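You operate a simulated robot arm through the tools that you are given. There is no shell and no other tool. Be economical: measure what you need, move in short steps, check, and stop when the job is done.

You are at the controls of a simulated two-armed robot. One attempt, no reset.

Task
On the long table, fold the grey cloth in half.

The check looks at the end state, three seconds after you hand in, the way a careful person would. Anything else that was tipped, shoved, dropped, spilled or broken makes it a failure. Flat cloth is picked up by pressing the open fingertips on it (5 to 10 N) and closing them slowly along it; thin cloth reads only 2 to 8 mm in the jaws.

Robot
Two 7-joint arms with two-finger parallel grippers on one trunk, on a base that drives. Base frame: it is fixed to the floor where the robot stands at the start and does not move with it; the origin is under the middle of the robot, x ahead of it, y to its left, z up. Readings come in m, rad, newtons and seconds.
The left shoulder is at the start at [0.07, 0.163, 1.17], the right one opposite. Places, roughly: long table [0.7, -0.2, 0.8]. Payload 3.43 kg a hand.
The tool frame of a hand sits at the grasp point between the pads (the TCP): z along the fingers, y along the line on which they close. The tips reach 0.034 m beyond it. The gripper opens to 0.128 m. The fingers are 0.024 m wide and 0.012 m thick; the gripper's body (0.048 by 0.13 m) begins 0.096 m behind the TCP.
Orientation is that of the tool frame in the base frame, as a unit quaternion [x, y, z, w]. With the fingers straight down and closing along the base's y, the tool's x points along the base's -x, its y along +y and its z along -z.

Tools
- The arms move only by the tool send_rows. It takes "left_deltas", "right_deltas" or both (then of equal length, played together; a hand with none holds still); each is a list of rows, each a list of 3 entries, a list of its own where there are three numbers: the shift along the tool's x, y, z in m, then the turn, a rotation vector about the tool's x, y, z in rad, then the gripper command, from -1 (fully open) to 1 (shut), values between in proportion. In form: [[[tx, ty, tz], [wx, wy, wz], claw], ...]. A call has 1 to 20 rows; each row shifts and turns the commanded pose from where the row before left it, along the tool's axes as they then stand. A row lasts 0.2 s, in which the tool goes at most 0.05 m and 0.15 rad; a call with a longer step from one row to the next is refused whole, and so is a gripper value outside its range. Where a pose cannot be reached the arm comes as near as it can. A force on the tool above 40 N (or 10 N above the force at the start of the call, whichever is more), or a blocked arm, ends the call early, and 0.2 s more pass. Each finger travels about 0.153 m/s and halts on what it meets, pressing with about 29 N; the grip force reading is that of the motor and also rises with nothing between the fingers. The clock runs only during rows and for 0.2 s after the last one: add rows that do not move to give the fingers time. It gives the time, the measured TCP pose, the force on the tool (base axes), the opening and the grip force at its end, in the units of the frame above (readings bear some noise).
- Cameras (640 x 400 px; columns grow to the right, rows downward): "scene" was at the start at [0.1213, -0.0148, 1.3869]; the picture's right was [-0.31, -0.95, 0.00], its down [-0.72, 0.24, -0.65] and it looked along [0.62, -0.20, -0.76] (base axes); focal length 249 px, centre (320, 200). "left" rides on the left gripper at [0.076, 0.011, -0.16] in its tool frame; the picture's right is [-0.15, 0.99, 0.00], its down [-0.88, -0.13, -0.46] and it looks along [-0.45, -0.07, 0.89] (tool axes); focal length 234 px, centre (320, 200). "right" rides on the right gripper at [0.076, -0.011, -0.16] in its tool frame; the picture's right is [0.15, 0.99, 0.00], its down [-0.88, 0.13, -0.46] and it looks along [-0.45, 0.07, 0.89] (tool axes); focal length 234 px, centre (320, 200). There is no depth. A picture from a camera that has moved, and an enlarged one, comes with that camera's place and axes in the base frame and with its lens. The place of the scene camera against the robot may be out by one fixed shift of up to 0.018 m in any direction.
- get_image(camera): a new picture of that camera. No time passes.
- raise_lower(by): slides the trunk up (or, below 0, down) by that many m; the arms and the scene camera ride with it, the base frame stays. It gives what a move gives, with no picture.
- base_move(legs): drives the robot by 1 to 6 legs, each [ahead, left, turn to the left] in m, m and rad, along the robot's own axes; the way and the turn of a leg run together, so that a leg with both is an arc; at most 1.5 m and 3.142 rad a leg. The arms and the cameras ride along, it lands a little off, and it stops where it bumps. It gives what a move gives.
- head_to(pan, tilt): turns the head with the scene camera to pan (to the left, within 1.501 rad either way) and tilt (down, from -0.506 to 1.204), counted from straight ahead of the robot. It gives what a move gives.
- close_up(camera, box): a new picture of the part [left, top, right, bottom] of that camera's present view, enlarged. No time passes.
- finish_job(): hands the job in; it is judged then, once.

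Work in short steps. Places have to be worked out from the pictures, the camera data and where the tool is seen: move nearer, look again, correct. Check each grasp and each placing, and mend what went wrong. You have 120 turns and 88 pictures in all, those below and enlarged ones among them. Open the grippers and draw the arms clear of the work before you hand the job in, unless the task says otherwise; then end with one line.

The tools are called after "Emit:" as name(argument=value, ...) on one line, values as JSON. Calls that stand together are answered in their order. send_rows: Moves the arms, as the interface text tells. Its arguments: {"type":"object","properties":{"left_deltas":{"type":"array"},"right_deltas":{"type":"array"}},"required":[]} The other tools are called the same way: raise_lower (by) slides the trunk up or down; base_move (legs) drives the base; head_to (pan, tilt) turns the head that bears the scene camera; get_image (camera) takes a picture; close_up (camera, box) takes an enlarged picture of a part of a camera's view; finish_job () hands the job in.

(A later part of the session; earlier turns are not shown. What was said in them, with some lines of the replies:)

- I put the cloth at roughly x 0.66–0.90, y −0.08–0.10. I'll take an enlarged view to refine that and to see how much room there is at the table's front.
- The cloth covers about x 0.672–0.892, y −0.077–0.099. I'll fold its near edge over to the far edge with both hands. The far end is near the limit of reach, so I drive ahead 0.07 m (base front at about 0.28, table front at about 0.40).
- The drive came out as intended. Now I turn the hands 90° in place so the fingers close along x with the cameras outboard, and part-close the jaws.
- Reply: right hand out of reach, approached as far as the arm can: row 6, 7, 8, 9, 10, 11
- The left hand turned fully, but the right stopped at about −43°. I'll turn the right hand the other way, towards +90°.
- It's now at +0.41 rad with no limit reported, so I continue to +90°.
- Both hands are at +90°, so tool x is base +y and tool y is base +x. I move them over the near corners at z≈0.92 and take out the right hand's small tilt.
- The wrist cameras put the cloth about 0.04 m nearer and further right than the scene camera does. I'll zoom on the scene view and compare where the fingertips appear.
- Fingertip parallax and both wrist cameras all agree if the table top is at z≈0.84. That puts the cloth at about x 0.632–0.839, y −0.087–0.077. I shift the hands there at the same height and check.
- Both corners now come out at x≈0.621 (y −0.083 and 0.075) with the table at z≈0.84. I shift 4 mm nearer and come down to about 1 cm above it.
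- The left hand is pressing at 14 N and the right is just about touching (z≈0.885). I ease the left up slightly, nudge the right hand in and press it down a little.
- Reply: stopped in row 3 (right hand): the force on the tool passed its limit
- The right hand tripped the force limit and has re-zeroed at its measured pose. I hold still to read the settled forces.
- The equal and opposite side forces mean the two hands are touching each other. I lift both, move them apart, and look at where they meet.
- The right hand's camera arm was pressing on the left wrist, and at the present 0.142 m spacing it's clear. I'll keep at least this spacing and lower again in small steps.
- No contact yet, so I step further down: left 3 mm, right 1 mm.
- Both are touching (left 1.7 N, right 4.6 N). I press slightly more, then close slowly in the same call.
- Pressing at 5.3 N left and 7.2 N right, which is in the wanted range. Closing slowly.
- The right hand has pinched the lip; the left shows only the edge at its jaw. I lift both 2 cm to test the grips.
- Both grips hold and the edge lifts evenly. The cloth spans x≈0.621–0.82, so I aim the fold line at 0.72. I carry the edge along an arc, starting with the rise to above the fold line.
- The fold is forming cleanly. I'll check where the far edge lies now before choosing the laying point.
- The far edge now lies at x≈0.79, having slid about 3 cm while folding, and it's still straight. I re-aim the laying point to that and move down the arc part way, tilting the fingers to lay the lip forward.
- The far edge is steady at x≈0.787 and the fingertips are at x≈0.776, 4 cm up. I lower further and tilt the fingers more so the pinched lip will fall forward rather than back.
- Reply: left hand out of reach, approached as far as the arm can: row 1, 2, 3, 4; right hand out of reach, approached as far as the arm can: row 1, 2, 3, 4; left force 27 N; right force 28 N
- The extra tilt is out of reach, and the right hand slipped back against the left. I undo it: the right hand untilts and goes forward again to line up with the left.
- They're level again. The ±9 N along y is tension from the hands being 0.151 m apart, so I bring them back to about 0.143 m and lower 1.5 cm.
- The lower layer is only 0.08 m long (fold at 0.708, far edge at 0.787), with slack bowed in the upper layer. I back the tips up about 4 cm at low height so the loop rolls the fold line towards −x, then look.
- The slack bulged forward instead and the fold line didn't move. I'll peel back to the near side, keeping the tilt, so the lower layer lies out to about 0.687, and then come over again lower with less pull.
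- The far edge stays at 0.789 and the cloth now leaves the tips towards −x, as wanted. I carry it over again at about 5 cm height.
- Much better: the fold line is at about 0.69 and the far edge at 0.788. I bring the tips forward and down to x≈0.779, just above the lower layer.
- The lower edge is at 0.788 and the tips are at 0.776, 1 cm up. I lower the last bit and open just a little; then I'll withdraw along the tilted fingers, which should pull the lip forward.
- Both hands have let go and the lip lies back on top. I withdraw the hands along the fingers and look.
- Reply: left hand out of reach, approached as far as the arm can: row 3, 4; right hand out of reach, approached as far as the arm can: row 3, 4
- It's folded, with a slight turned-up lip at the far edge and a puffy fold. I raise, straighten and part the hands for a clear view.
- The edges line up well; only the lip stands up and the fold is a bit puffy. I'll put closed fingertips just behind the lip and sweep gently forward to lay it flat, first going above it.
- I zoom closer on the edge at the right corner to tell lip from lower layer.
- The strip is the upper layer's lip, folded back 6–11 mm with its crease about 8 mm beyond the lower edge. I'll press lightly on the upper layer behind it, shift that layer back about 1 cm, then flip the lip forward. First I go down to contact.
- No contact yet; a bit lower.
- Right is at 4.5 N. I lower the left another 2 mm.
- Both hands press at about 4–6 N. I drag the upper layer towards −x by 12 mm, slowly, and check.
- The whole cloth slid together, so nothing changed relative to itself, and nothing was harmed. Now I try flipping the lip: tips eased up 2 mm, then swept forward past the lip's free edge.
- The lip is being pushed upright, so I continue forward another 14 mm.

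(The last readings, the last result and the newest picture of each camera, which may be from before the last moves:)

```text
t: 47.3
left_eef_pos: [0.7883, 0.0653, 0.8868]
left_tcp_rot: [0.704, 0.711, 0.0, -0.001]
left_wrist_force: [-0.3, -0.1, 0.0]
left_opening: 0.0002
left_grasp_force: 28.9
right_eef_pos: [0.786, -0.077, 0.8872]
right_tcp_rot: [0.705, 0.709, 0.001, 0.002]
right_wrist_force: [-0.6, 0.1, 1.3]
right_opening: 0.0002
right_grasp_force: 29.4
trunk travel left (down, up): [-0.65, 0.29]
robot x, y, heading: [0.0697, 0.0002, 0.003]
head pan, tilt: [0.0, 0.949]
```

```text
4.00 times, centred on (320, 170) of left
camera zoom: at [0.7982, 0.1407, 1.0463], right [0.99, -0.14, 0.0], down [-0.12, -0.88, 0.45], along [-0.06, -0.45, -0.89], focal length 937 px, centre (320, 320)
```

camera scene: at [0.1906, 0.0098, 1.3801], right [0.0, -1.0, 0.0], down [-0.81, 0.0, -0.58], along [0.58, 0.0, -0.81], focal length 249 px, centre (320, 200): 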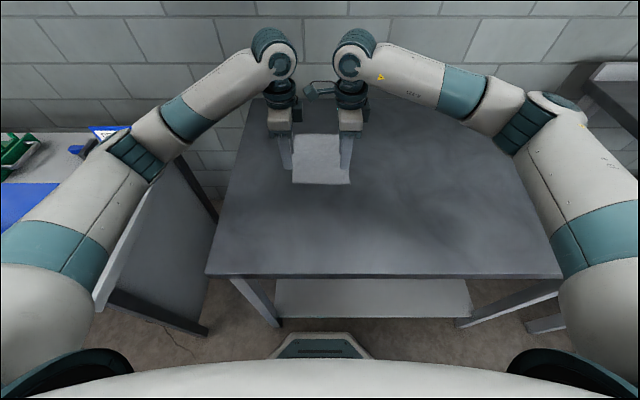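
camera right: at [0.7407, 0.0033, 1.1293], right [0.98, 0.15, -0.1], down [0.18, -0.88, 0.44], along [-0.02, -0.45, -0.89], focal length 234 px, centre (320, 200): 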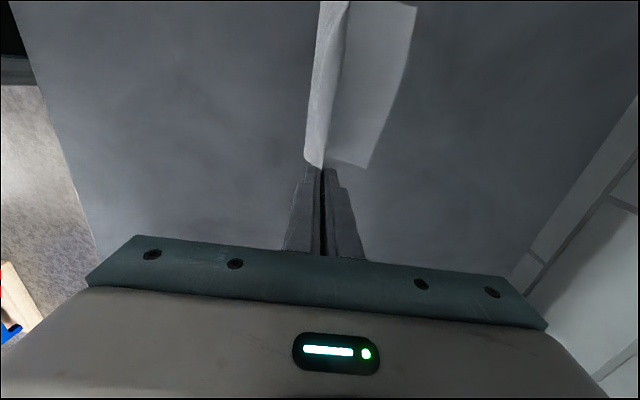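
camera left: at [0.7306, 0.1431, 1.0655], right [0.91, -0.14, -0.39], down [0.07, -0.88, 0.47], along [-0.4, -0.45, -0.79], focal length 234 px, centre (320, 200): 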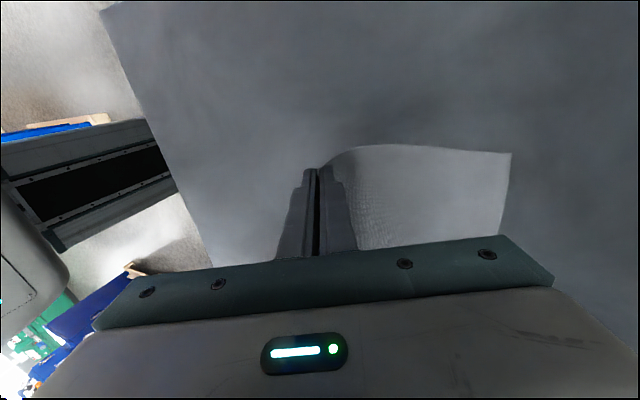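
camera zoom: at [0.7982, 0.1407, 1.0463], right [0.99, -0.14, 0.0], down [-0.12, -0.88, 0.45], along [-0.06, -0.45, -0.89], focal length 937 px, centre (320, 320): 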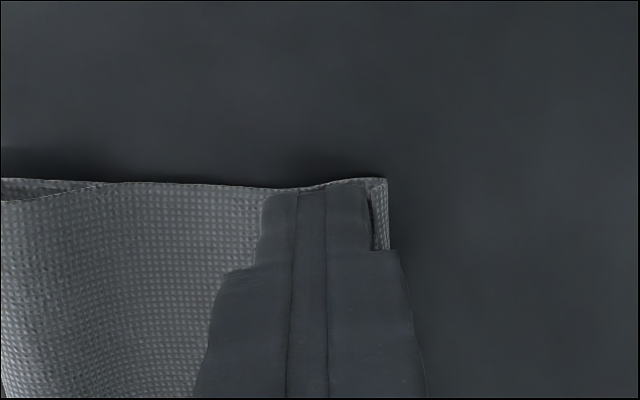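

The lip is upright against the fingers. I roll the tips up and over it (up 8 mm, forward 16 mm), then press down to lay it forward.

Emit:
send_rows(left_deltas=[[[0, 0.004, -0.003], [0, 0, 0], 1.0], [[0, 0.005, -0.003], [0, 0, 0], 1.0], [[0, 0.005, -0.001], [0, 0, 0], 1.0], [[0, 0.004, 0.002], [0, 0, 0], 1.0], [[0, 0.002, 0.003], [0, 0, 0], 1.0], [[0, 0, 0.002], [0, 0, 0], 1.0]], right_deltas=[[[0, 0.004, -0.003], [0, 0, 0], 1.0], [[0, 0.005, -0.003], [0, 0, 0], 1.0], [[0, 0.005, -0.001], [0, 0, 0], 1.0], [[0, 0.004, 0.002], [0, 0, 0], 1.0], [[0, 0.002, 0.003], [0, 0, 0], 1.0], [[0, 0, 0.002], [0, 0, 0], 1.0]])

Emit:
close_up(camera="right", box=[240, 70, 400, 190])

Emit:
close_up(camera="scene", box=[270, 110, 370, 170])

```text
t: 48.7
left_eef_pos: [0.8088, 0.0657, 0.8868]
left_tcp_rot: [0.704, 0.71, 0.0, 0.0]
left_wrist_force: [0.8, -0.2, -0.3]
left_opening: 0.0001
left_grasp_force: 28.9
right_eef_pos: [0.8058, -0.0786, 0.8882]
right_tcp_rot: [0.705, 0.709, 0.001, 0.002]
right_wrist_force: [0.3, 0.0, 0.0]
right_opening: 0.0
right_grasp_force: 29.3
trunk travel left (down, up): [-0.65, 0.29]
robot x, y, heading: [0.0702, 0.0007, 0.001]
head pan, tilt: [0.0, 0.949]
```

```text
3.33 times, centred on (320, 130) of right
camera zoom: at [0.794, -0.0008, 1.048], right [0.99, 0.15, 0.0], down [0.13, -0.88, 0.46], along [0.07, -0.45, -0.89], focal length 781 px, centre (320, 433)
```

zoom: 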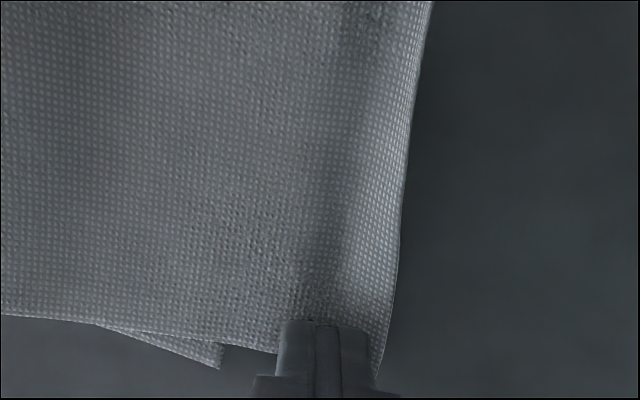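

```text
6.40 times, centred on (320, 140) of scene
camera zoom: at [0.1904, 0.0092, 1.3801], right [0.0, -1.0, 0.0], down [-0.81, 0.0, -0.58], along [0.58, 0.0, -0.81], focal length 1592 px, centre (320, 584)
```

zoom: 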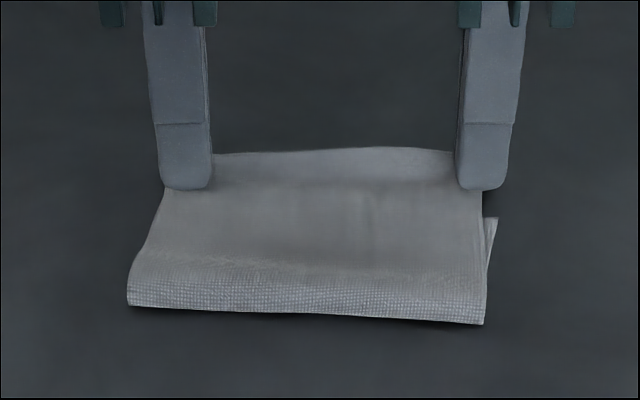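

The lip is flipped forward, but the upper layer was pulled along and now overhangs the lower edge by about 4 cm. That lets me regrip just its edge with a small bite and relay it. I lift clear to locate the edge on both sides.

Emit:
send_rows(left_deltas=[[[0, 0, -0.008], [0, 0, 0], 1.0], [[0, 0.008, -0.012], [0, 0, 0], 0.6], [[0, 0.008, -0.005], [0, 0, 0], 0.53], [[0, 0, 0], [0, 0, 0], 0.53]], right_deltas=[[[0, 0, -0.008], [0, 0, 0], 1.0], [[0, 0.008, -0.012], [0, 0, 0], 0.6], [[0, 0.008, -0.005], [0, 0, 0], 0.53], [[0, 0, 0], [0, 0, 0], 0.53]])

Emit:
close_up(camera="left", box=[200, 100, 440, 225])

Emit:
close_up(camera="right", box=[200, 60, 440, 210])

```text
t: 49.7
left_eef_pos: [0.8246, 0.0639, 0.9126]
left_tcp_rot: [0.704, 0.71, -0.001, -0.002]
left_wrist_force: [0.3, -0.2, -0.1]
left_opening: 0.0302
left_grasp_force: 0.1
right_eef_pos: [0.8213, -0.0767, 0.9143]
right_tcp_rot: [0.705, 0.71, 0.001, 0.002]
right_wrist_force: [0.0, 0.2, 0.5]
right_opening: 0.0301
right_grasp_force: 0.1
trunk travel left (down, up): [-0.65, 0.29]
robot x, y, heading: [0.071, -0.0004, 0.002]
head pan, tilt: [0.0, 0.949]
```

```text
2.67 times, centred on (320, 162) of left
camera zoom: at [0.8346, 0.1403, 1.0713], right [0.99, -0.14, 0.0], down [-0.12, -0.88, 0.45], along [-0.06, -0.45, -0.89], focal length 624 px, centre (320, 300)
```

zoom: 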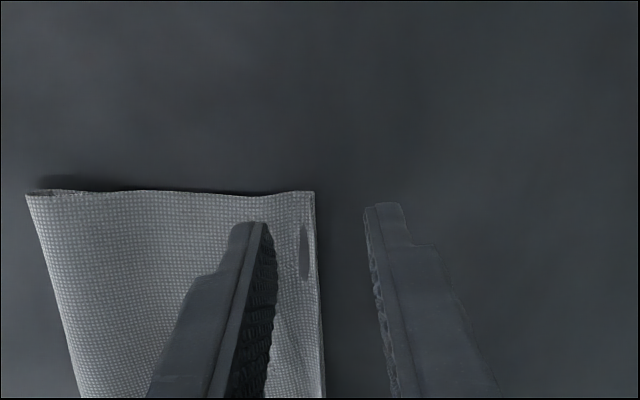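

```text
2.67 times, centred on (320, 135) of right
camera zoom: at [0.8094, -0.0003, 1.0738], right [0.99, 0.15, 0.0], down [0.13, -0.88, 0.46], along [0.07, -0.45, -0.89], focal length 624 px, centre (320, 373)
```

zoom: 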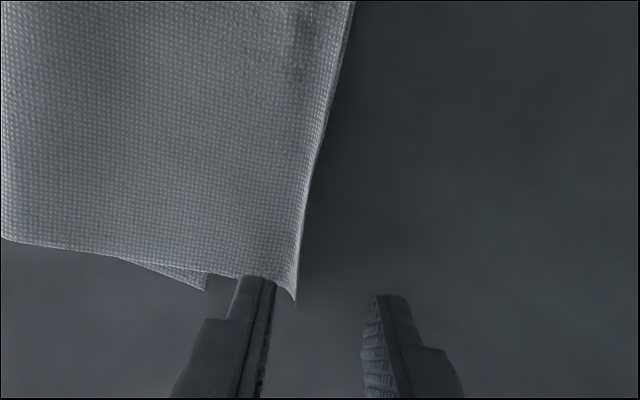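

The upper edge is at x≈0.823 on the left and 0.812 on the right; the lower layer is turned a bit, with its right corner at 0.779. I'll regrip the upper edge with a small bite: nudge the right hand back 6 mm and descend to contact.

Emit:
send_rows(left_deltas=[[[-0.001, 0, 0.01], [0, 0, 0], 0.53], [[0, 0, 0.01], [0, 0, 0], 0.53], [[0, 0, 0.006], [0, 0, 0], 0.53], [[0, 0, 0], [0, 0, 0], 0.53]], right_deltas=[[[0, -0.006, 0.01], [0, 0, 0], 0.53], [[0, 0, 0.01], [0, 0, 0], 0.53], [[0, 0, 0.0075], [0, 0, 0], 0.53], [[0, 0, 0], [0, 0, 0], 0.53]])

```text
t: 50.7
left_eef_pos: [0.8244, 0.0633, 0.8851]
left_tcp_rot: [0.704, 0.71, 0.0, 0.0]
left_wrist_force: [-0.3, 0.4, 0.6]
left_opening: 0.0304
left_grasp_force: 0.0
right_eef_pos: [0.8163, -0.0769, 0.8855]
right_tcp_rot: [0.705, 0.71, 0.002, 0.002]
right_wrist_force: [-0.1, -0.2, 0.5]
right_opening: 0.0303
right_grasp_force: 0.1
trunk travel left (down, up): [-0.65, 0.29]
robot x, y, heading: [0.0721, 0.0006, 0.004]
head pan, tilt: [0.0, 0.949]
```

Emit:
send_rows(left_deltas=[[[0, 0, 0.0008], [0, 0, 0], 0.53], [[0, 0, 0.0006], [0, 0, 0], 0.53], [[0, 0, 0], [0, 0, 0], 0.53]], right_deltas=[[[0, 0, 0.0008], [0, 0, 0], 0.53], [[0, 0, 0.0006], [0, 0, 0], 0.53], [[0, 0, 0], [0, 0, 0], 0.53]])

```text
t: 51.5
left_eef_pos: [0.824, 0.0645, 0.8851]
left_tcp_rot: [0.704, 0.71, 0.001, -0.001]
left_wrist_force: [1.1, -0.8, 4.2]
left_opening: 0.0297
left_grasp_force: 0.0
right_eef_pos: [0.8162, -0.0775, 0.8851]
right_tcp_rot: [0.705, 0.709, 0.002, 0.004]
right_wrist_force: [0.1, 0.3, 5.6]
right_opening: 0.0302
right_grasp_force: 0.2
trunk travel left (down, up): [-0.65, 0.29]
robot x, y, heading: [0.071, -0.0012, -0.002]
head pan, tilt: [0.0, 0.949]
```

Contact at 4–6 N on both. I close slowly, lift 2 cm, and look.

Emit:
send_rows(left_deltas=[[[0, 0, 0.0002], [0, 0, 0], 0.58], [[0, 0, 0], [0, 0, 0], 0.63], [[0, 0, 0], [0, 0, 0], 0.68], [[0, 0, 0], [0, 0, 0], 0.73], [[0, 0, 0], [0, 0, 0], 0.78], [[0, 0, 0], [0, 0, 0], 0.83], [[0, 0, 0], [0, 0, 0], 0.88], [[0, 0, 0], [0, 0, 0], 0.93], [[0, 0, 0], [0, 0, 0], 1.0], [[0, 0, 0], [0, 0, 0], 1.0], [[0, 0, 0], [0, 0, 0], 1.0], [[0, 0, -0.005], [0, 0, 0], 1.0], [[0, 0, -0.005], [0, 0, 0], 1.0], [[0, 0, -0.005], [0, 0, 0], 1.0], [[0, 0, -0.005], [0, 0, 0], 1.0]], right_deltas=[[[0, 0, 0], [0, 0, 0], 0.58], [[0, 0, 0], [0, 0, 0], 0.63], [[0, 0, 0], [0, 0, 0], 0.68], [[0, 0, 0], [0, 0, 0], 0.73], [[0, 0, 0], [0, 0, 0], 0.78], [[0, 0, 0], [0, 0, 0], 0.83], [[0, 0, 0], [0, 0, 0], 0.88], [[0, 0, 0], [0, 0, 0], 0.93], [[0, 0, 0], [0, 0, 0], 1.0], [[0, 0, 0], [0, 0, 0], 1.0], [[0, 0, 0], [0, 0, 0], 1.0], [[0, 0, -0.005], [0, 0, 0], 1.0], [[0, 0, -0.005], [0, 0, 0], 1.0], [[0, 0, -0.005], [0, 0, 0], 1.0], [[0, 0, -0.005], [0, 0, 0], 1.0]])

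Emit:
close_up(camera="left", box=[200, 100, 440, 225])

Emit:
close_up(camera="right", box=[200, 60, 440, 210])

```text
t: 54.7
left_eef_pos: [0.8247, 0.0632, 0.9058]
left_tcp_rot: [0.704, 0.71, 0.001, -0.002]
left_wrist_force: [0.8, 0.2, -0.9]
left_opening: 0.0015
left_grasp_force: 28.9
right_eef_pos: [0.8168, -0.0772, 0.9037]
right_tcp_rot: [0.705, 0.71, 0.0, 0.002]
right_wrist_force: [-0.7, -0.2, 0.3]
right_opening: 0.0016
right_grasp_force: 28.7
trunk travel left (down, up): [-0.65, 0.29]
robot x, y, heading: [0.0697, -0.0004, 0.001]
head pan, tilt: [0.0, 0.949]
```

```text
2.67 times, centred on (320, 162) of left
camera zoom: at [0.8344, 0.1404, 1.0651], right [0.99, -0.14, 0.0], down [-0.12, -0.88, 0.45], along [-0.06, -0.45, -0.89], focal length 624 px, centre (320, 300)
```

zoom: 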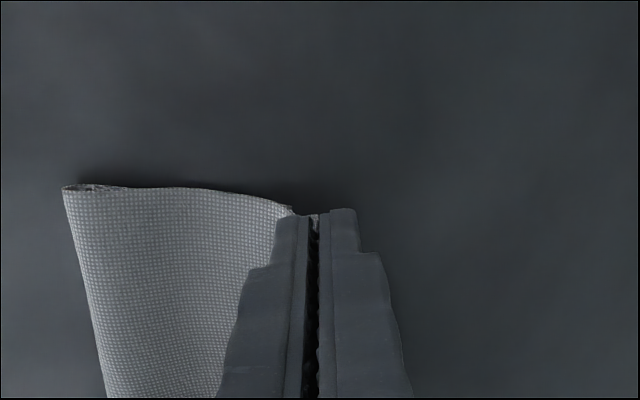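

```text
2.67 times, centred on (320, 135) of right
camera zoom: at [0.8043, -0.0003, 1.0645], right [0.99, 0.15, 0.0], down [0.13, -0.88, 0.46], along [0.07, -0.45, -0.89], focal length 624 px, centre (320, 373)
```

zoom: 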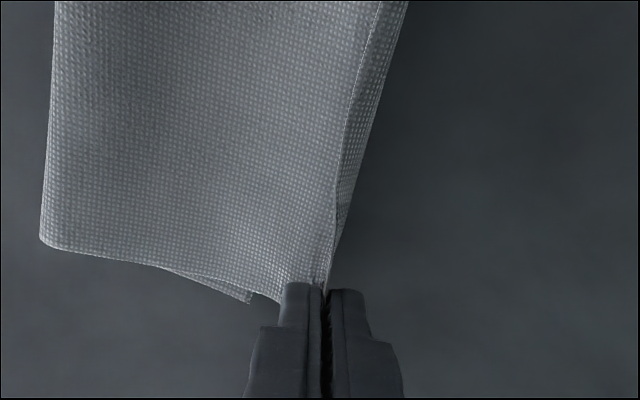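

Both hands hold the edge. I lift and carry it back over the fold line to see the lower layer.

Emit:
send_rows(left_deltas=[[[0, -0.01, -0.01], [0, 0, 0], 1.0], [[0, -0.01, -0.01], [0, 0, 0], 1.0], [[0, -0.01, -0.01], [0, 0, 0], 1.0], [[0, -0.01, -0.01], [0, 0, 0], 1.0], [[0, -0.01, -0.002], [0, 0, 0], 1.0], [[0, -0.01, -0.002], [0, 0, 0], 1.0], [[0, -0.01, -0.002], [0, 0, 0], 1.0], [[0, -0.01, -0.002], [0, 0, 0], 1.0], [[0, -0.01, -0.002], [0, 0, 0], 1.0], [[0, -0.01, 0], [0, 0, 0], 1.0], [[0, -0.01, 0], [0, 0, 0], 1.0], [[0, -0.01, 0], [0, 0, 0], 1.0], [[0, -0.01, 0], [0, 0, 0], 1.0]], right_deltas=[[[0, -0.01, -0.01], [0, 0, 0], 1.0], [[0, -0.01, -0.01], [0, 0, 0], 1.0], [[0, -0.01, -0.01], [0, 0, 0], 1.0], [[0, -0.01, -0.01], [0, 0, 0], 1.0], [[0, -0.01, -0.002], [0, 0, 0], 1.0], [[0, -0.01, -0.002], [0, 0, 0], 1.0], [[0, -0.01, -0.002], [0, 0, 0], 1.0], [[0, -0.01, -0.002], [0, 0, 0], 1.0], [[0, -0.01, -0.002], [0, 0, 0], 1.0], [[0, -0.01, 0], [0, 0, 0], 1.0], [[0, -0.01, 0], [0, 0, 0], 1.0], [[0, -0.01, 0], [0, 0, 0], 1.0], [[0, -0.01, 0], [0, 0, 0], 1.0]])

Emit:
close_up(camera="left", box=[200, 50, 520, 250])

Emit:
close_up(camera="scene", box=[256, 100, 384, 180])

```text
t: 57.5
left_eef_pos: [0.693, 0.0626, 0.9544]
left_tcp_rot: [0.704, 0.71, 0.0, -0.001]
left_wrist_force: [-1.0, -0.4, 0.7]
left_opening: 0.0015
left_grasp_force: 28.7
right_eef_pos: [0.6859, -0.0779, 0.9537]
right_tcp_rot: [0.704, 0.71, 0.002, 0.003]
right_wrist_force: [0.9, 0.4, 0.3]
right_opening: 0.0018
right_grasp_force: 28.4
trunk travel left (down, up): [-0.65, 0.29]
robot x, y, heading: [0.0745, 0.0033, 0.001]
head pan, tilt: [0.0, 0.949]
```

```text
2.00 times, centred on (360, 150) of left
camera zoom: at [0.7033, 0.1388, 1.1144], right [0.99, -0.14, 0.0], down [-0.12, -0.88, 0.45], along [-0.06, -0.45, -0.89], focal length 468 px, centre (240, 300)
```

zoom: 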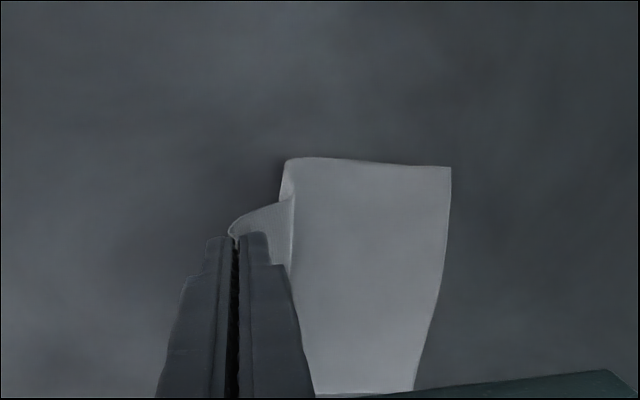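

```text
5.00 times, centred on (320, 140) of scene
camera zoom: at [0.19, 0.0093, 1.3801], right [0.0, -1.0, 0.0], down [-0.81, 0.0, -0.58], along [0.58, 0.0, -0.81], focal length 1244 px, centre (320, 500)
```

zoom: 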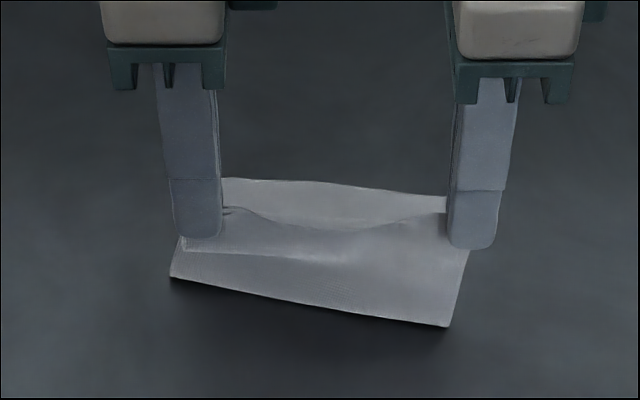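

The lower layer is free; its far edge runs from (0.812, 0.071) to (0.795, −0.081), turned about 6°. I peel back while tilting to 0.4 rad, with the left hand leading the right by about 17 mm to match the turn.

Emit:
send_rows(left_deltas=[[[0.0039, -0.0022, 0.0072], [0.1, 0, 0], 1.0], [[0.0039, -0.0022, 0.0072], [0.1, 0, 0], 1.0], [[0.0039, -0.0022, 0.0072], [0.1, 0, 0], 1.0], [[0.0039, -0.0022, 0.0072], [0.1, 0, 0], 1.0], [[0, 0, 0], [0, 0, 0], 1.0]], right_deltas=[[[0.0038, -0.0047, 0.0075], [0.1, 0, 0], 1.0], [[0.0038, -0.0047, 0.0075], [0.1, 0, 0], 1.0], [[0.0038, -0.0047, 0.0075], [0.1, 0, 0], 1.0], [[0.0038, -0.0047, 0.0075], [0.1, 0, 0], 1.0], [[0, 0, 0], [0, 0, 0], 1.0]])

Emit:
close_up(camera="left", box=[240, 80, 560, 280])

```text
t: 58.7
left_eef_pos: [0.681, 0.0783, 0.928]
left_tcp_rot: [0.69, 0.696, -0.141, -0.139]
left_wrist_force: [-0.5, 0.2, 0.8]
left_opening: 0.0016
left_grasp_force: 28.9
right_eef_pos: [0.6617, -0.0633, 0.926]
right_tcp_rot: [0.691, 0.695, -0.141, -0.138]
right_wrist_force: [-0.3, -0.4, -0.2]
right_opening: 0.0018
right_grasp_force: 29.4
trunk travel left (down, up): [-0.65, 0.29]
robot x, y, heading: [0.0724, 0.0036, -0.001]
head pan, tilt: [0.0, 0.949]
```

```text
2.00 times, centred on (400, 180) of left
camera zoom: at [0.7519, 0.1549, 1.0707], right [0.91, -0.14, -0.39], down [0.07, -0.88, 0.47], along [-0.41, -0.45, -0.79], focal length 468 px, centre (160, 240)
```

zoom: 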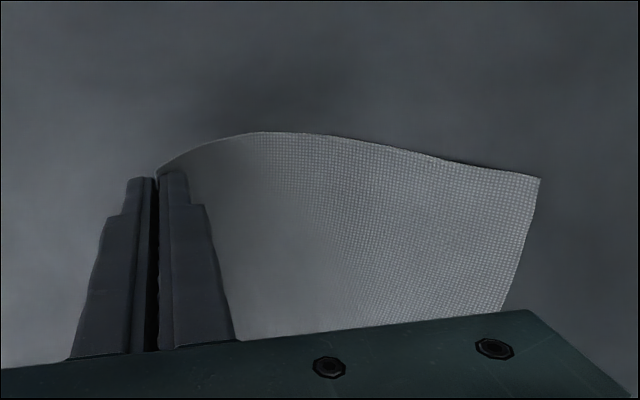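

The far-left corner is unchanged at 0.812. I carry the edge over low again, as before, with a slight drift towards −y.

Emit:
send_rows(left_deltas=[[[-0.0012, 0.0076, -0.013], [0, 0, 0], 1.0], [[-0.001, 0.009, -0.0044], [0, 0, 0], 1.0], [[-0.001, 0.009, -0.0044], [0, 0, 0], 1.0], [[-0.001, 0.009, -0.0044], [0, 0, 0], 1.0], [[-0.001, 0.009, -0.0044], [0, 0, 0], 1.0], [[-0.001, 0.0102, -0.0016], [0, 0, 0], 1.0], [[-0.001, 0.0102, -0.0016], [0, 0, 0], 1.0], [[-0.001, 0.0102, -0.0016], [0, 0, 0], 1.0], [[-0.001, 0.0102, -0.0016], [0, 0, 0], 1.0]], right_deltas=[[[-0.0012, 0.0076, -0.013], [0, 0, 0], 1.0], [[-0.001, 0.009, -0.0044], [0, 0, 0], 1.0], [[-0.001, 0.009, -0.0044], [0, 0, 0], 1.0], [[-0.001, 0.009, -0.0044], [0, 0, 0], 1.0], [[-0.001, 0.009, -0.0044], [0, 0, 0], 1.0], [[-0.001, 0.0102, -0.0016], [0, 0, 0], 1.0], [[-0.001, 0.0102, -0.0016], [0, 0, 0], 1.0], [[-0.001, 0.0102, -0.0016], [0, 0, 0], 1.0], [[-0.001, 0.0102, -0.0016], [0, 0, 0], 1.0]])

Emit:
close_up(camera="left", box=[200, 80, 440, 230])

Emit:
close_up(camera="right", box=[200, 30, 440, 180])

```text
t: 60.7
left_eef_pos: [0.7741, 0.0689, 0.9281]
left_tcp_rot: [0.689, 0.696, -0.142, -0.141]
left_wrist_force: [0.5, 0.0, 0.7]
left_opening: 0.0017
left_grasp_force: 28.9
right_eef_pos: [0.7565, -0.0711, 0.9266]
right_tcp_rot: [0.691, 0.695, -0.14, -0.137]
right_wrist_force: [0.0, -0.3, -0.5]
right_opening: 0.0019
right_grasp_force: 28.5
trunk travel left (down, up): [-0.65, 0.29]
robot x, y, heading: [0.0703, -0.0011, -0.002]
head pan, tilt: [0.0, 0.949]
```

```text
2.67 times, centred on (320, 155) of left
camera zoom: at [0.8451, 0.1461, 1.0705], right [0.91, -0.14, -0.39], down [0.07, -0.88, 0.47], along [-0.41, -0.45, -0.79], focal length 624 px, centre (320, 320)
```

zoom: 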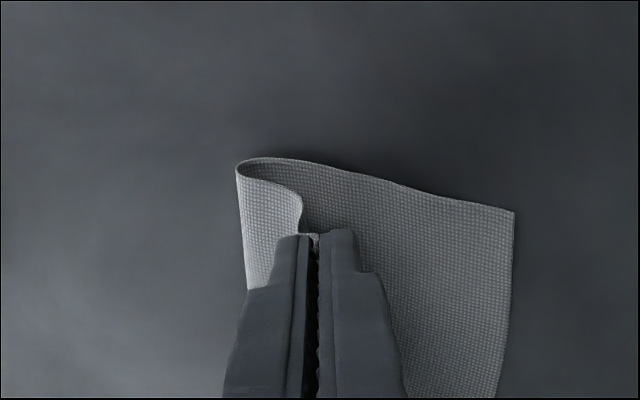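

```text
2.67 times, centred on (320, 105) of right
camera zoom: at [0.8074, 0.006, 1.0793], right [0.91, 0.15, -0.38], down [0.3, -0.88, 0.37], along [-0.28, -0.45, -0.85], focal length 624 px, centre (320, 453)
```

zoom: 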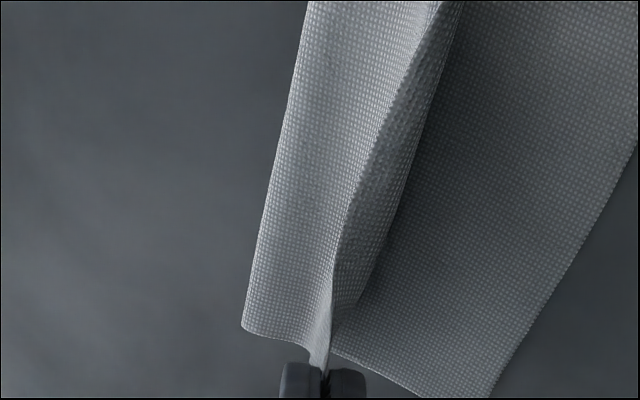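

The loop is good: lower layer length ≈0.105 on the left and 0.095 on the right. I bring the edge forward and down onto the far edge, easing the tilt so as to stay within reach.

Emit:
send_rows(left_deltas=[[[-0.0013, 0.0082, 0.0032], [-0.05, 0, 0], 1.0], [[-0.0013, 0.0082, 0.0032], [-0.05, 0, 0], 1.0], [[-0.0013, 0.0082, 0.0032], [-0.05, 0, 0], 1.0], [[-0.0013, 0.006, 0.0047], [-0.05, 0, 0], 1.0], [[-0.0013, 0.006, 0.0047], [-0.05, 0, 0], 1.0], [[-0.0013, 0.006, 0.0047], [-0.05, 0, 0], 1.0]], right_deltas=[[[-0.001, 0.0082, 0.003], [-0.05, 0, 0], 1.0], [[-0.001, 0.0082, 0.003], [-0.05, 0, 0], 1.0], [[-0.001, 0.0082, 0.003], [-0.05, 0, 0], 1.0], [[-0.001, 0.006, 0.0045], [-0.05, 0, 0], 1.0], [[-0.001, 0.006, 0.0045], [-0.05, 0, 0], 1.0], [[-0.001, 0.006, 0.0045], [-0.05, 0, 0], 1.0]])

Emit:
close_up(camera="left", box=[200, 80, 440, 230])

Emit:
close_up(camera="right", box=[200, 50, 440, 200])

```text
t: 62.1
left_eef_pos: [0.8076, 0.0636, 0.8935]
left_tcp_rot: [0.704, 0.709, -0.035, -0.036]
left_wrist_force: [0.4, -0.6, 0.8]
left_opening: 0.0016
left_grasp_force: 29.1
right_eef_pos: [0.791, -0.0772, 0.8943]
right_tcp_rot: [0.704, 0.709, -0.034, -0.034]
right_wrist_force: [0.8, -0.2, -0.5]
right_opening: 0.0018
right_grasp_force: 29.2
trunk travel left (down, up): [-0.65, 0.29]
robot x, y, heading: [0.0662, -0.0015, 0.001]
head pan, tilt: [0.0, 0.949]
```

```text
2.67 times, centred on (320, 155) of left
camera zoom: at [0.8338, 0.1387, 1.0516], right [0.99, -0.14, -0.1], down [-0.08, -0.88, 0.47], along [-0.15, -0.45, -0.88], focal length 624 px, centre (320, 320)
```

zoom: 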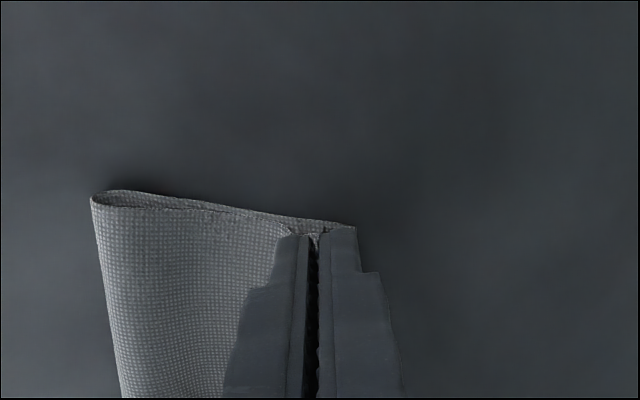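

```text
2.67 times, centred on (320, 125) of right
camera zoom: at [0.7946, -0.0002, 1.0548], right [0.98, 0.15, -0.09], down [0.18, -0.88, 0.44], along [-0.02, -0.45, -0.89], focal length 624 px, centre (320, 400)
```

zoom: 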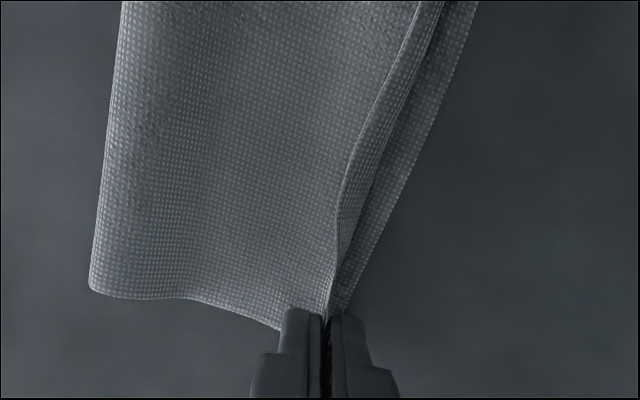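

The tips are right at the lower far edge on both sides. I lower the last 5 mm, nudge forward 4 mm, open a little and withdraw straight up.

Emit:
send_rows(left_deltas=[[[0, 0.0025, 0.0025], [0, 0, 0], 1.0], [[0, 0.002, 0.0025], [0, 0, 0], 1.0], [[0, 0, 0], [0, 0, 0], 0.95], [[0, 0, 0], [0, 0, 0], 0.9], [[0, 0, 0], [0, 0, 0], 0.85], [[0, 0, 0], [0, 0, 0], 0.8], [[0, 0, 0], [0, 0, 0], 0.8], [[0, 0.0004, -0.004], [0, 0, 0], 0.8], [[0, 0.0008, -0.008], [0, 0, 0], 0.8], [[0, 0.001, -0.01], [0, 0, 0], 0.8], [[0, 0.001, -0.01], [0, 0, 0], 0.8]], right_deltas=[[[0, 0.0025, 0.003], [0, 0, 0], 1.0], [[0, 0.002, 0.003], [0, 0, 0], 1.0], [[0, 0, 0], [0, 0, 0], 0.95], [[0, 0, 0], [0, 0, 0], 0.9], [[0, 0, 0], [0, 0, 0], 0.85], [[0, 0, 0], [0, 0, 0], 0.8], [[0, 0, 0], [0, 0, 0], 0.8], [[0, 0.0004, -0.004], [0, 0, 0], 0.8], [[0, 0.0008, -0.008], [0, 0, 0], 0.8], [[0, 0.001, -0.01], [0, 0, 0], 0.8], [[0, 0.001, -0.01], [0, 0, 0], 0.8]])

Emit:
close_up(camera="left", box=[200, 80, 440, 230])

Emit:
close_up(camera="right", box=[200, 50, 440, 200])

Emit:
close_up(camera="scene", box=[270, 110, 370, 170])

```text
t: 64.5
left_eef_pos: [0.8186, 0.0615, 0.9201]
left_tcp_rot: [0.703, 0.709, -0.036, -0.036]
left_wrist_force: [0.4, 0.2, 0.0]
left_opening: 0.0128
left_grasp_force: 0.1
right_eef_pos: [0.8017, -0.0781, 0.9191]
right_tcp_rot: [0.704, 0.708, -0.035, -0.033]
right_wrist_force: [-0.2, 0.2, -0.6]
right_opening: 0.0128
right_grasp_force: 0.0
trunk travel left (down, up): [-0.65, 0.29]
robot x, y, heading: [0.0725, -0.001, 0.005]
head pan, tilt: [0.0, 0.949]
```

```text
2.67 times, centred on (320, 155) of left
camera zoom: at [0.844, 0.139, 1.077], right [0.99, -0.14, -0.1], down [-0.08, -0.88, 0.47], along [-0.15, -0.45, -0.88], focal length 624 px, centre (320, 320)
```

zoom: 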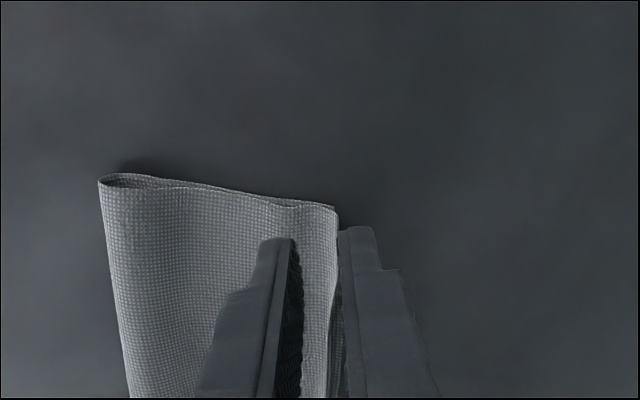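

```text
2.67 times, centred on (320, 125) of right
camera zoom: at [0.8045, 0.0001, 1.0805], right [0.98, 0.15, -0.09], down [0.18, -0.88, 0.44], along [-0.02, -0.45, -0.89], focal length 624 px, centre (320, 400)
```

zoom: 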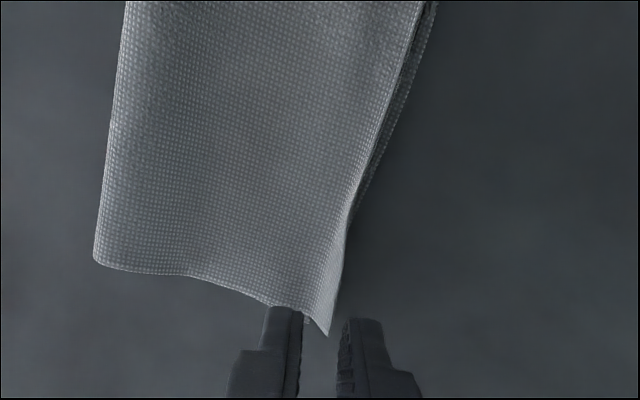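

```text
6.40 times, centred on (320, 140) of scene
camera zoom: at [0.19, 0.0093, 1.3801], right [0.0, -1.0, 0.0], down [-0.81, 0.0, -0.58], along [0.58, 0.0, -0.81], focal length 1592 px, centre (320, 584)
```

zoom: 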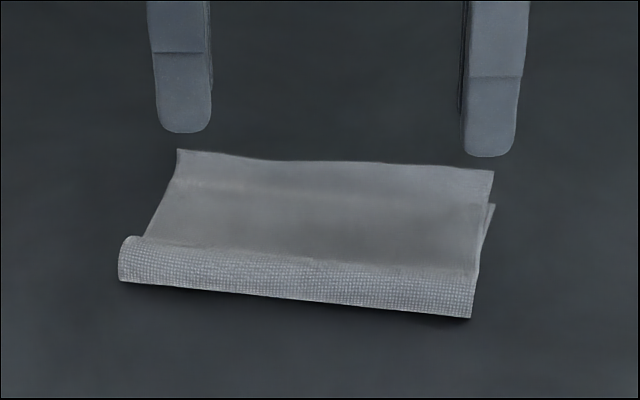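

An excellent lay: the lip fell forward and the edges nearly coincide. The fold is still puffy, so I go above the fold line with closed fingers to press it flat gently.

Emit:
send_rows(left_deltas=[[[0, 0, -0.02], [-0.1, 0, 0], 0.8], [[0, 0, -0.015], [0, 0, 0], 1.0], [[0, -0.024, 0], [0, 0, 0], 1.0], [[0, -0.024, 0], [0, 0, 0], 1.0], [[0, -0.024, 0], [0, 0, 0], 1.0], [[0, -0.024, 0], [0, 0, 0], 1.0], [[0, 0, 0.02], [0, 0, 0], 1.0], [[0, 0, 0.015], [0, 0, 0], 1.0], [[0, 0, 0.012], [0, 0, 0], 1.0], [[0, 0, 0], [0, 0, 0], 1.0]], right_deltas=[[[0, 0, -0.02], [-0.1, 0, 0], 0.8], [[0, 0, -0.015], [0, 0, 0], 1.0], [[0, -0.0225, 0], [0, 0, 0], 1.0], [[0, -0.0225, 0], [0, 0, 0], 1.0], [[0, -0.0225, 0], [0, 0, 0], 1.0], [[0, -0.0225, 0], [0, 0, 0], 1.0], [[0, 0, 0.02], [0, 0, 0], 1.0], [[0, 0, 0.015], [0, 0, 0], 1.0], [[0, 0, 0.011], [0, 0, 0], 1.0], [[0, 0, 0], [0, 0, 0], 1.0]])

Emit:
close_up(camera="left", box=[240, 100, 400, 220])

```text
t: 66.7
left_eef_pos: [0.7241, 0.0611, 0.9065]
left_tcp_rot: [0.704, 0.71, -0.001, -0.002]
left_wrist_force: [-0.6, -0.3, 0.1]
left_opening: 0.0
left_grasp_force: 29.4
right_eef_pos: [0.7139, -0.0785, 0.9084]
right_tcp_rot: [0.705, 0.709, 0.001, 0.002]
right_wrist_force: [0.6, 0.0, 0.2]
right_opening: 0.0
right_grasp_force: 29.3
trunk travel left (down, up): [-0.65, 0.29]
robot x, y, heading: [0.068, 0.0018, -0.002]
head pan, tilt: [0.0, 0.949]
```

```text
3.33 times, centred on (320, 160) of left
camera zoom: at [0.7343, 0.1369, 1.0663], right [0.99, -0.14, 0.0], down [-0.12, -0.88, 0.45], along [-0.06, -0.45, -0.89], focal length 781 px, centre (320, 333)
```

zoom: 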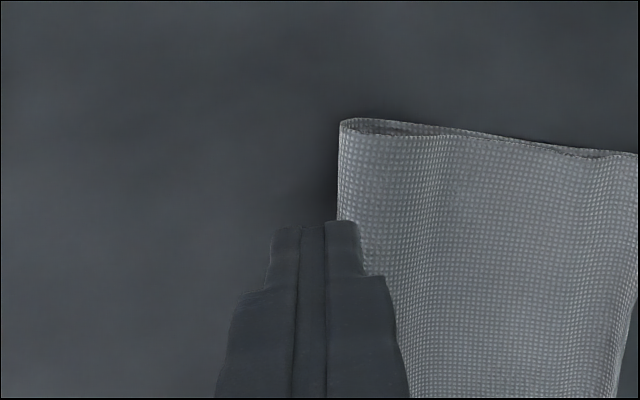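

The fold line is at x≈0.73 on the left, so I shift forward 2 cm and press straight down to about 4 mm above the table, then lift.

Emit:
send_rows(left_deltas=[[[0, 0.011, 0], [0, 0, 0], 1.0], [[0, 0.011, 0], [0, 0, 0], 1.0], [[0, 0, 0.005], [0, 0, 0], 1.0], [[0, 0, 0.005], [0, 0, 0], 1.0], [[0, 0, 0.004], [0, 0, 0], 1.0], [[0, 0, 0.0025], [0, 0, 0], 1.0], [[0, 0, 0], [0, 0, 0], 1.0], [[0, 0, 0], [0, 0, 0], 1.0], [[0, 0, -0.005], [0, 0, 0], 1.0], [[0, 0, -0.015], [0, 0, 0], 1.0], [[0, 0, -0.02], [0, 0, 0], 1.0]], right_deltas=[[[0, 0.011, 0], [0, 0, 0], 1.0], [[0, 0.011, 0], [0, 0, 0], 1.0], [[0, 0, 0.005], [0, 0, 0], 1.0], [[0, 0, 0.005], [0, 0, 0], 1.0], [[0, 0, 0.005], [0, 0, 0], 1.0], [[0, 0, 0.0035], [0, 0, 0], 1.0], [[0, 0, 0], [0, 0, 0], 1.0], [[0, 0, 0], [0, 0, 0], 1.0], [[0, 0, -0.005], [0, 0, 0], 1.0], [[0, 0, -0.015], [0, 0, 0], 1.0], [[0, 0, -0.02], [0, 0, 0], 1.0]])

Emit:
close_up(camera="scene", box=[270, 110, 370, 170])

```text
t: 69.1
left_eef_pos: [0.7469, 0.0631, 0.9317]
left_tcp_rot: [0.704, 0.71, 0.0, 0.0]
left_wrist_force: [-0.9, -0.3, -0.8]
left_opening: 0.0
left_grasp_force: 29.3
right_eef_pos: [0.7352, -0.0777, 0.9316]
right_tcp_rot: [0.705, 0.709, 0.001, 0.001]
right_wrist_force: [-0.5, 0.5, 0.1]
right_opening: 0.0
right_grasp_force: 28.8
trunk travel left (down, up): [-0.65, 0.29]
robot x, y, heading: [0.0705, -0.0008, -0.001]
head pan, tilt: [0.0, 0.949]
```

```text
6.40 times, centred on (320, 140) of scene
camera zoom: at [0.1897, 0.0093, 1.3801], right [0.0, -1.0, 0.0], down [-0.81, 0.0, -0.58], along [0.58, 0.0, -0.81], focal length 1592 px, centre (320, 584)
```

zoom: 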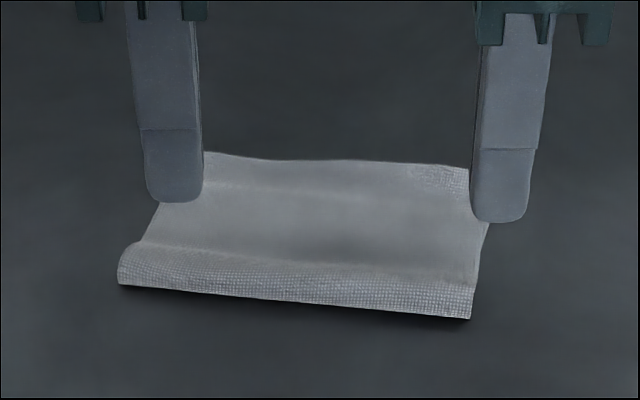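

The fold is flatter. I press once more nearer the fold, then take the right hand away and use the left to press the middle.

Emit:
send_rows(left_deltas=[[[0, -0.01, 0.015], [0, 0, 0], 1.0], [[0, 0, 0.015], [0, 0, 0], 1.0], [[0, 0, 0.008], [0, 0, 0], 1.0], [[0, 0, 0.005], [0, 0, 0], 1.0], [[0, 0, 0], [0, 0, 0], 1.0], [[0, 0, -0.01], [0, 0, 0], 1.0], [[0, 0, -0.02], [0, 0, 0], 1.0], [[0, 0, -0.03], [0, 0, 0], 1.0], [[0, 0, 0], [0, 0, 0], 1.0], [[0, 0, 0], [0, 0, 0], 1.0], [[0, 0, 0], [0, 0, 0], 1.0], [[0, 0, 0], [0, 0, 0], 1.0]], right_deltas=[[[0, -0.01, 0.015], [0, 0, 0], 1.0], [[0, 0, 0.015], [0, 0, 0], 1.0], [[0, 0, 0.008], [0, 0, 0], 1.0], [[0, 0, 0.005], [0, 0, 0], 1.0], [[0, 0, 0], [0, 0, 0], 1.0], [[0, 0, -0.01], [0, 0, 0], 1.0], [[0, 0, -0.02], [0, 0, 0], 1.0], [[0, 0, -0.03], [0, 0, 0], 1.0], [[-0.04, 0, -0.02], [0, 0, 0], 1.0], [[-0.045, 0, -0.01], [0, 0, 0], 1.0], [[-0.045, 0, 0], [0, 0, 0], 1.0], [[-0.045, 0, 0], [0, 0, 0], 1.0]])

Emit:
close_up(camera="scene", box=[270, 110, 370, 170])

```text
t: 71.7
left_eef_pos: [0.7355, 0.0601, 0.9492]
left_tcp_rot: [0.704, 0.71, 0.001, -0.002]
left_wrist_force: [-0.8, -0.1, -0.8]
left_opening: 0.0
left_grasp_force: 29.4
right_eef_pos: [0.7248, -0.2572, 0.9773]
right_tcp_rot: [0.704, 0.71, 0.002, 0.001]
right_wrist_force: [-0.6, 0.2, 0.1]
right_opening: 0.0
right_grasp_force: 29.0
trunk travel left (down, up): [-0.65, 0.29]
robot x, y, heading: [0.0702, -0.0019, -0.003]
head pan, tilt: [0.0, 0.949]
```

```text
6.40 times, centred on (320, 140) of scene
camera zoom: at [0.1899, 0.0074, 1.3801], right [0.0, -1.0, 0.0], down [-0.81, 0.0, -0.58], along [0.58, 0.0, -0.81], focal length 1592 px, centre (320, 584)
```

zoom: 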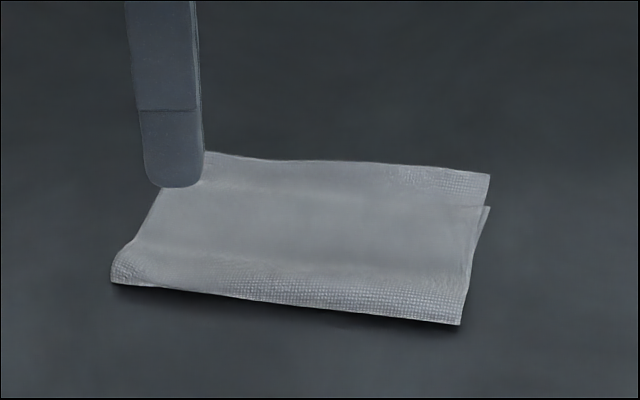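

Much flatter, and the edges are still aligned. One press in the middle of the fold, then I lift away.

Emit:
send_rows(left_deltas=[[[-0.034, -0.002, 0], [0, 0, 0], 1.0], [[-0.034, -0.002, 0], [0, 0, 0], 1.0], [[0, 0, 0.03], [0, 0, 0], 1.0], [[0, 0, 0.02], [0, 0, 0], 1.0], [[0, 0, 0.009], [0, 0, 0], 1.0], [[0, 0, 0.003], [0, 0, 0], 1.0], [[0, 0, 0], [0, 0, 0], 1.0], [[0, 0, -0.01], [0, 0, 0], 1.0], [[0, 0, -0.02], [0, 0, 0], 1.0], [[0, 0, -0.03], [0, 0, 0], 1.0], [[0.04, 0, -0.03], [0, 0, 0], 1.0], [[0.045, 0, -0.02], [0, 0, 0], 0.5], [[0.045, 0, 0], [0, 0, 0], 0], [[0.045, 0, 0], [0, 0, 0], -1], [[0.04, 0, 0], [0, 0, 0], -1], [[0, 0, 0], [0, 0, 0], -1], [[0, 0, 0], [0, 0, 0], -1]], right_deltas=[[[0, 0, -0.01], [0, 0, 0], 0.5], [[0, 0, -0.02], [0, 0, 0], 0], [[0, 0, 0], [0, 0, 0], -1], [[0, 0, 0], [0, 0, 0], -1], [[0, 0, 0], [0, 0, 0], -1], [[0, 0, 0], [0, 0, 0], -1], [[0, 0, 0], [0, 0, 0], -1], [[0, 0, 0], [0, 0, 0], -1], [[0, 0, 0], [0, 0, 0], -1], [[0, 0, 0], [0, 0, 0], -1], [[0, 0, 0], [0, 0, 0], -1], [[0, 0, 0], [0, 0, 0], -1], [[0, 0, 0], [0, 0, 0], -1], [[0, 0, 0], [0, 0, 0], -1], [[0, 0, 0], [0, 0, 0], -1], [[0, 0, 0], [0, 0, 0], -1], [[0, 0, 0], [0, 0, 0], -1]])

Emit:
close_up(camera="scene", box=[270, 110, 370, 170])

Emit:
get_image(camera="scene")

```text
t: 75.3
left_eef_pos: [0.7305, 0.2076, 0.9981]
left_tcp_rot: [0.704, 0.711, 0.0, -0.001]
left_wrist_force: [0.2, 0.5, 0.2]
left_opening: 0.128
left_grasp_force: 0.1
right_eef_pos: [0.7258, -0.2513, 1.0067]
right_tcp_rot: [0.704, 0.71, 0.001, 0.002]
right_wrist_force: [-0.2, -0.5, 0.2]
right_opening: 0.128
right_grasp_force: 0.2
trunk travel left (down, up): [-0.65, 0.29]
robot x, y, heading: [0.0698, -0.0011, 0.001]
head pan, tilt: [0.0, 0.949]
```

```text
6.40 times, centred on (320, 140) of scene
camera zoom: at [0.1902, 0.0097, 1.3801], right [0.0, -1.0, 0.0], down [-0.81, 0.0, -0.58], along [0.58, 0.0, -0.81], focal length 1592 px, centre (320, 584)
```

zoom: 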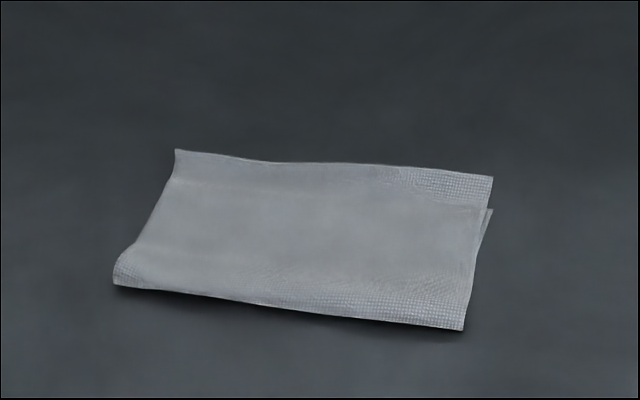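

```text
6 pictures are left
camera scene: at [0.1902, 0.0097, 1.3801], right [0.0, -1.0, 0.0], down [-0.81, 0.0, -0.58], along [0.58, 0.0, -0.81], focal length 249 px, centre (320, 200)
```

scene: 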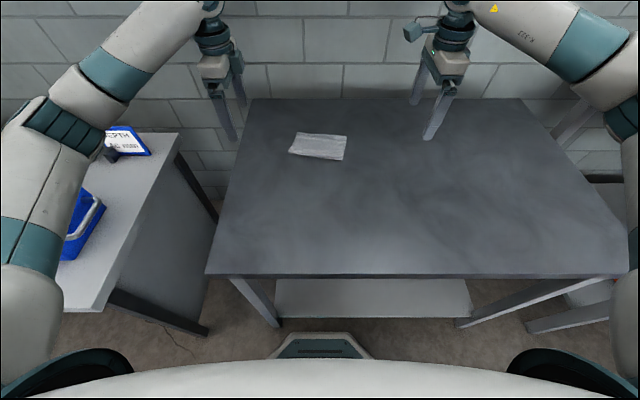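

The cloth is folded and fairly flat, but at the right the upper corner seems about 2 cm past the lower one. I check from both wrist cameras.

Emit:
close_up(camera="left", box=[220, 100, 420, 225])

Emit:
close_up(camera="right", box=[240, 0, 400, 100])

```text
3.20 times, centred on (320, 162) of left
camera zoom: at [0.7397, 0.2842, 1.1565], right [0.99, -0.14, 0.0], down [-0.12, -0.88, 0.45], along [-0.06, -0.45, -0.89], focal length 749 px, centre (320, 320)
```

zoom: 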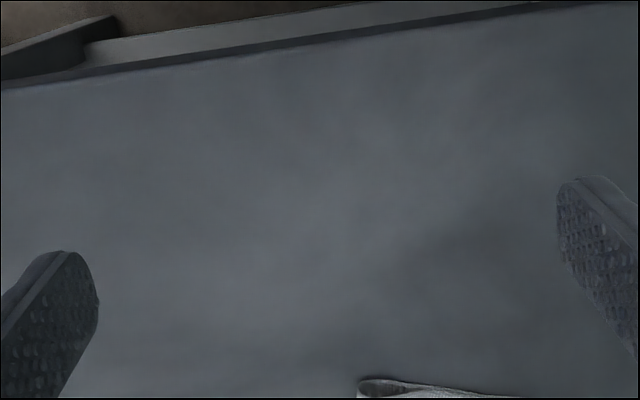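

```text
4.00 times, centred on (320, 50) of right
camera zoom: at [0.7136, -0.1755, 1.1671], right [0.99, 0.15, 0.0], down [0.13, -0.88, 0.46], along [0.07, -0.45, -0.89], focal length 937 px, centre (320, 800)
```

zoom: 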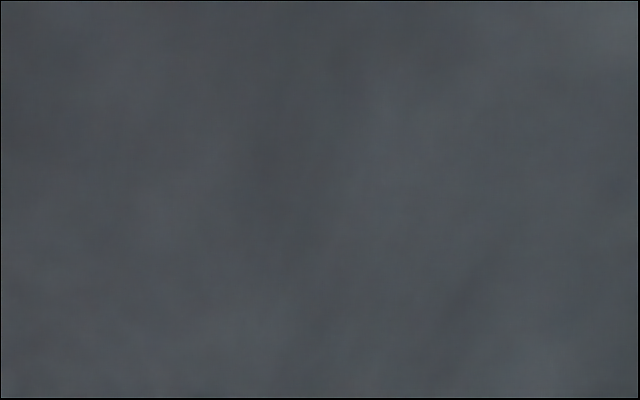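

Those views miss the cloth. I move the right hand, high up, over the cloth for a top view.

Emit:
send_rows(right_deltas=[[[0.037, 0.007, 0], [0, 0, 0], -1], [[0.037, 0.007, 0], [0, 0, 0], -1], [[0.037, 0.007, 0], [0, 0, 0], -1], [[0.037, 0.007, 0], [0, 0, 0], -1], [[0.037, 0.007, 0], [0, 0, 0], -1], [[0.037, 0, 0], [0, 0, 0], -1], [[0, 0, 0], [0, 0, 0], -1]])

Emit:
close_up(camera="right", box=[220, 0, 460, 240])

```text
t: 76.9
left_eef_pos: [0.7304, 0.2069, 0.9965]
left_tcp_rot: [0.703, 0.711, 0.0, -0.001]
left_wrist_force: [0.2, 0.0, -0.4]
left_opening: 0.128
left_grasp_force: 0.1
right_eef_pos: [0.7609, -0.0324, 1.0075]
right_tcp_rot: [0.705, 0.709, 0.001, 0.002]
right_wrist_force: [0.9, -0.4, -0.8]
right_opening: 0.128
right_grasp_force: 0.0
trunk travel left (down, up): [-0.65, 0.29]
robot x, y, heading: [0.0722, -0.0021, 0.002]
head pan, tilt: [0.0, 0.949]
```

```text
1.67 times, centred on (340, 120) of right
camera zoom: at [0.7483, 0.0449, 1.1671], right [0.99, 0.15, 0.0], down [0.13, -0.88, 0.46], along [0.07, -0.45, -0.89], focal length 390 px, centre (287, 333)
```

zoom: 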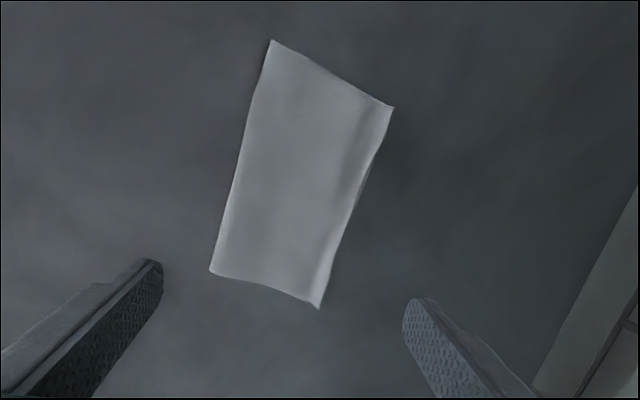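

From above it's a neat rectangle about 0.10 × 0.16 m with the layers coinciding; the offset in the scene view was just a slightly raised corner. I draw the right hand clear.

Emit:
send_rows(right_deltas=[[[-0.037, 0, -0.01], [0, 0, 0], -1], [[-0.04, 0, 0], [0, 0, 0], -1], [[-0.04, 0, 0], [0, 0, 0], -1], [[-0.04, 0, 0], [0, 0, 0], -1], [[-0.04, 0, 0], [0, 0, 0], -1], [[-0.03, 0, 0], [0, 0, 0], -1], [[0, 0, 0], [0, 0, 0], -1]])

Emit:
get_image(camera="scene")

```text
t: 78.5
left_eef_pos: [0.7305, 0.2076, 0.996]
left_tcp_rot: [0.704, 0.71, 0.001, -0.001]
left_wrist_force: [-0.2, -0.3, -1.0]
left_opening: 0.128
left_grasp_force: 0.0
right_eef_pos: [0.7615, -0.2574, 1.0172]
right_tcp_rot: [0.705, 0.71, 0.001, 0.002]
right_wrist_force: [0.5, 0.3, -0.3]
right_opening: 0.1279
right_grasp_force: 0.1
trunk travel left (down, up): [-0.65, 0.29]
robot x, y, heading: [0.0707, 0.0024, -0.004]
head pan, tilt: [0.0, 0.949]
```

```text
2 pictures are left
camera scene: at [0.1905, 0.0099, 1.3801], right [0.0, -1.0, 0.0], down [-0.81, 0.0, -0.58], along [0.58, 0.0, -0.81], focal length 249 px, centre (320, 200)
```

scene: 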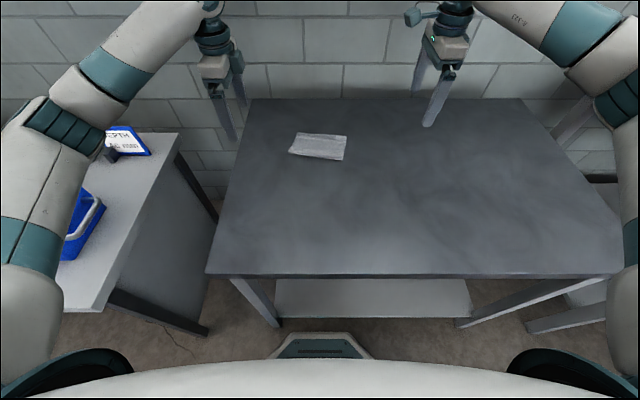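

The cloth is folded, the hands are open and clear, and nothing else has moved. I hand the job in.

Emit:
finish_job()

```text
The job is handed in.
```

The grey cloth lies folded in half on the long table, with its edges meeting closely and one corner of the top layer slightly raised; both grippers are open and clear, and I saw nothing else disturbed.
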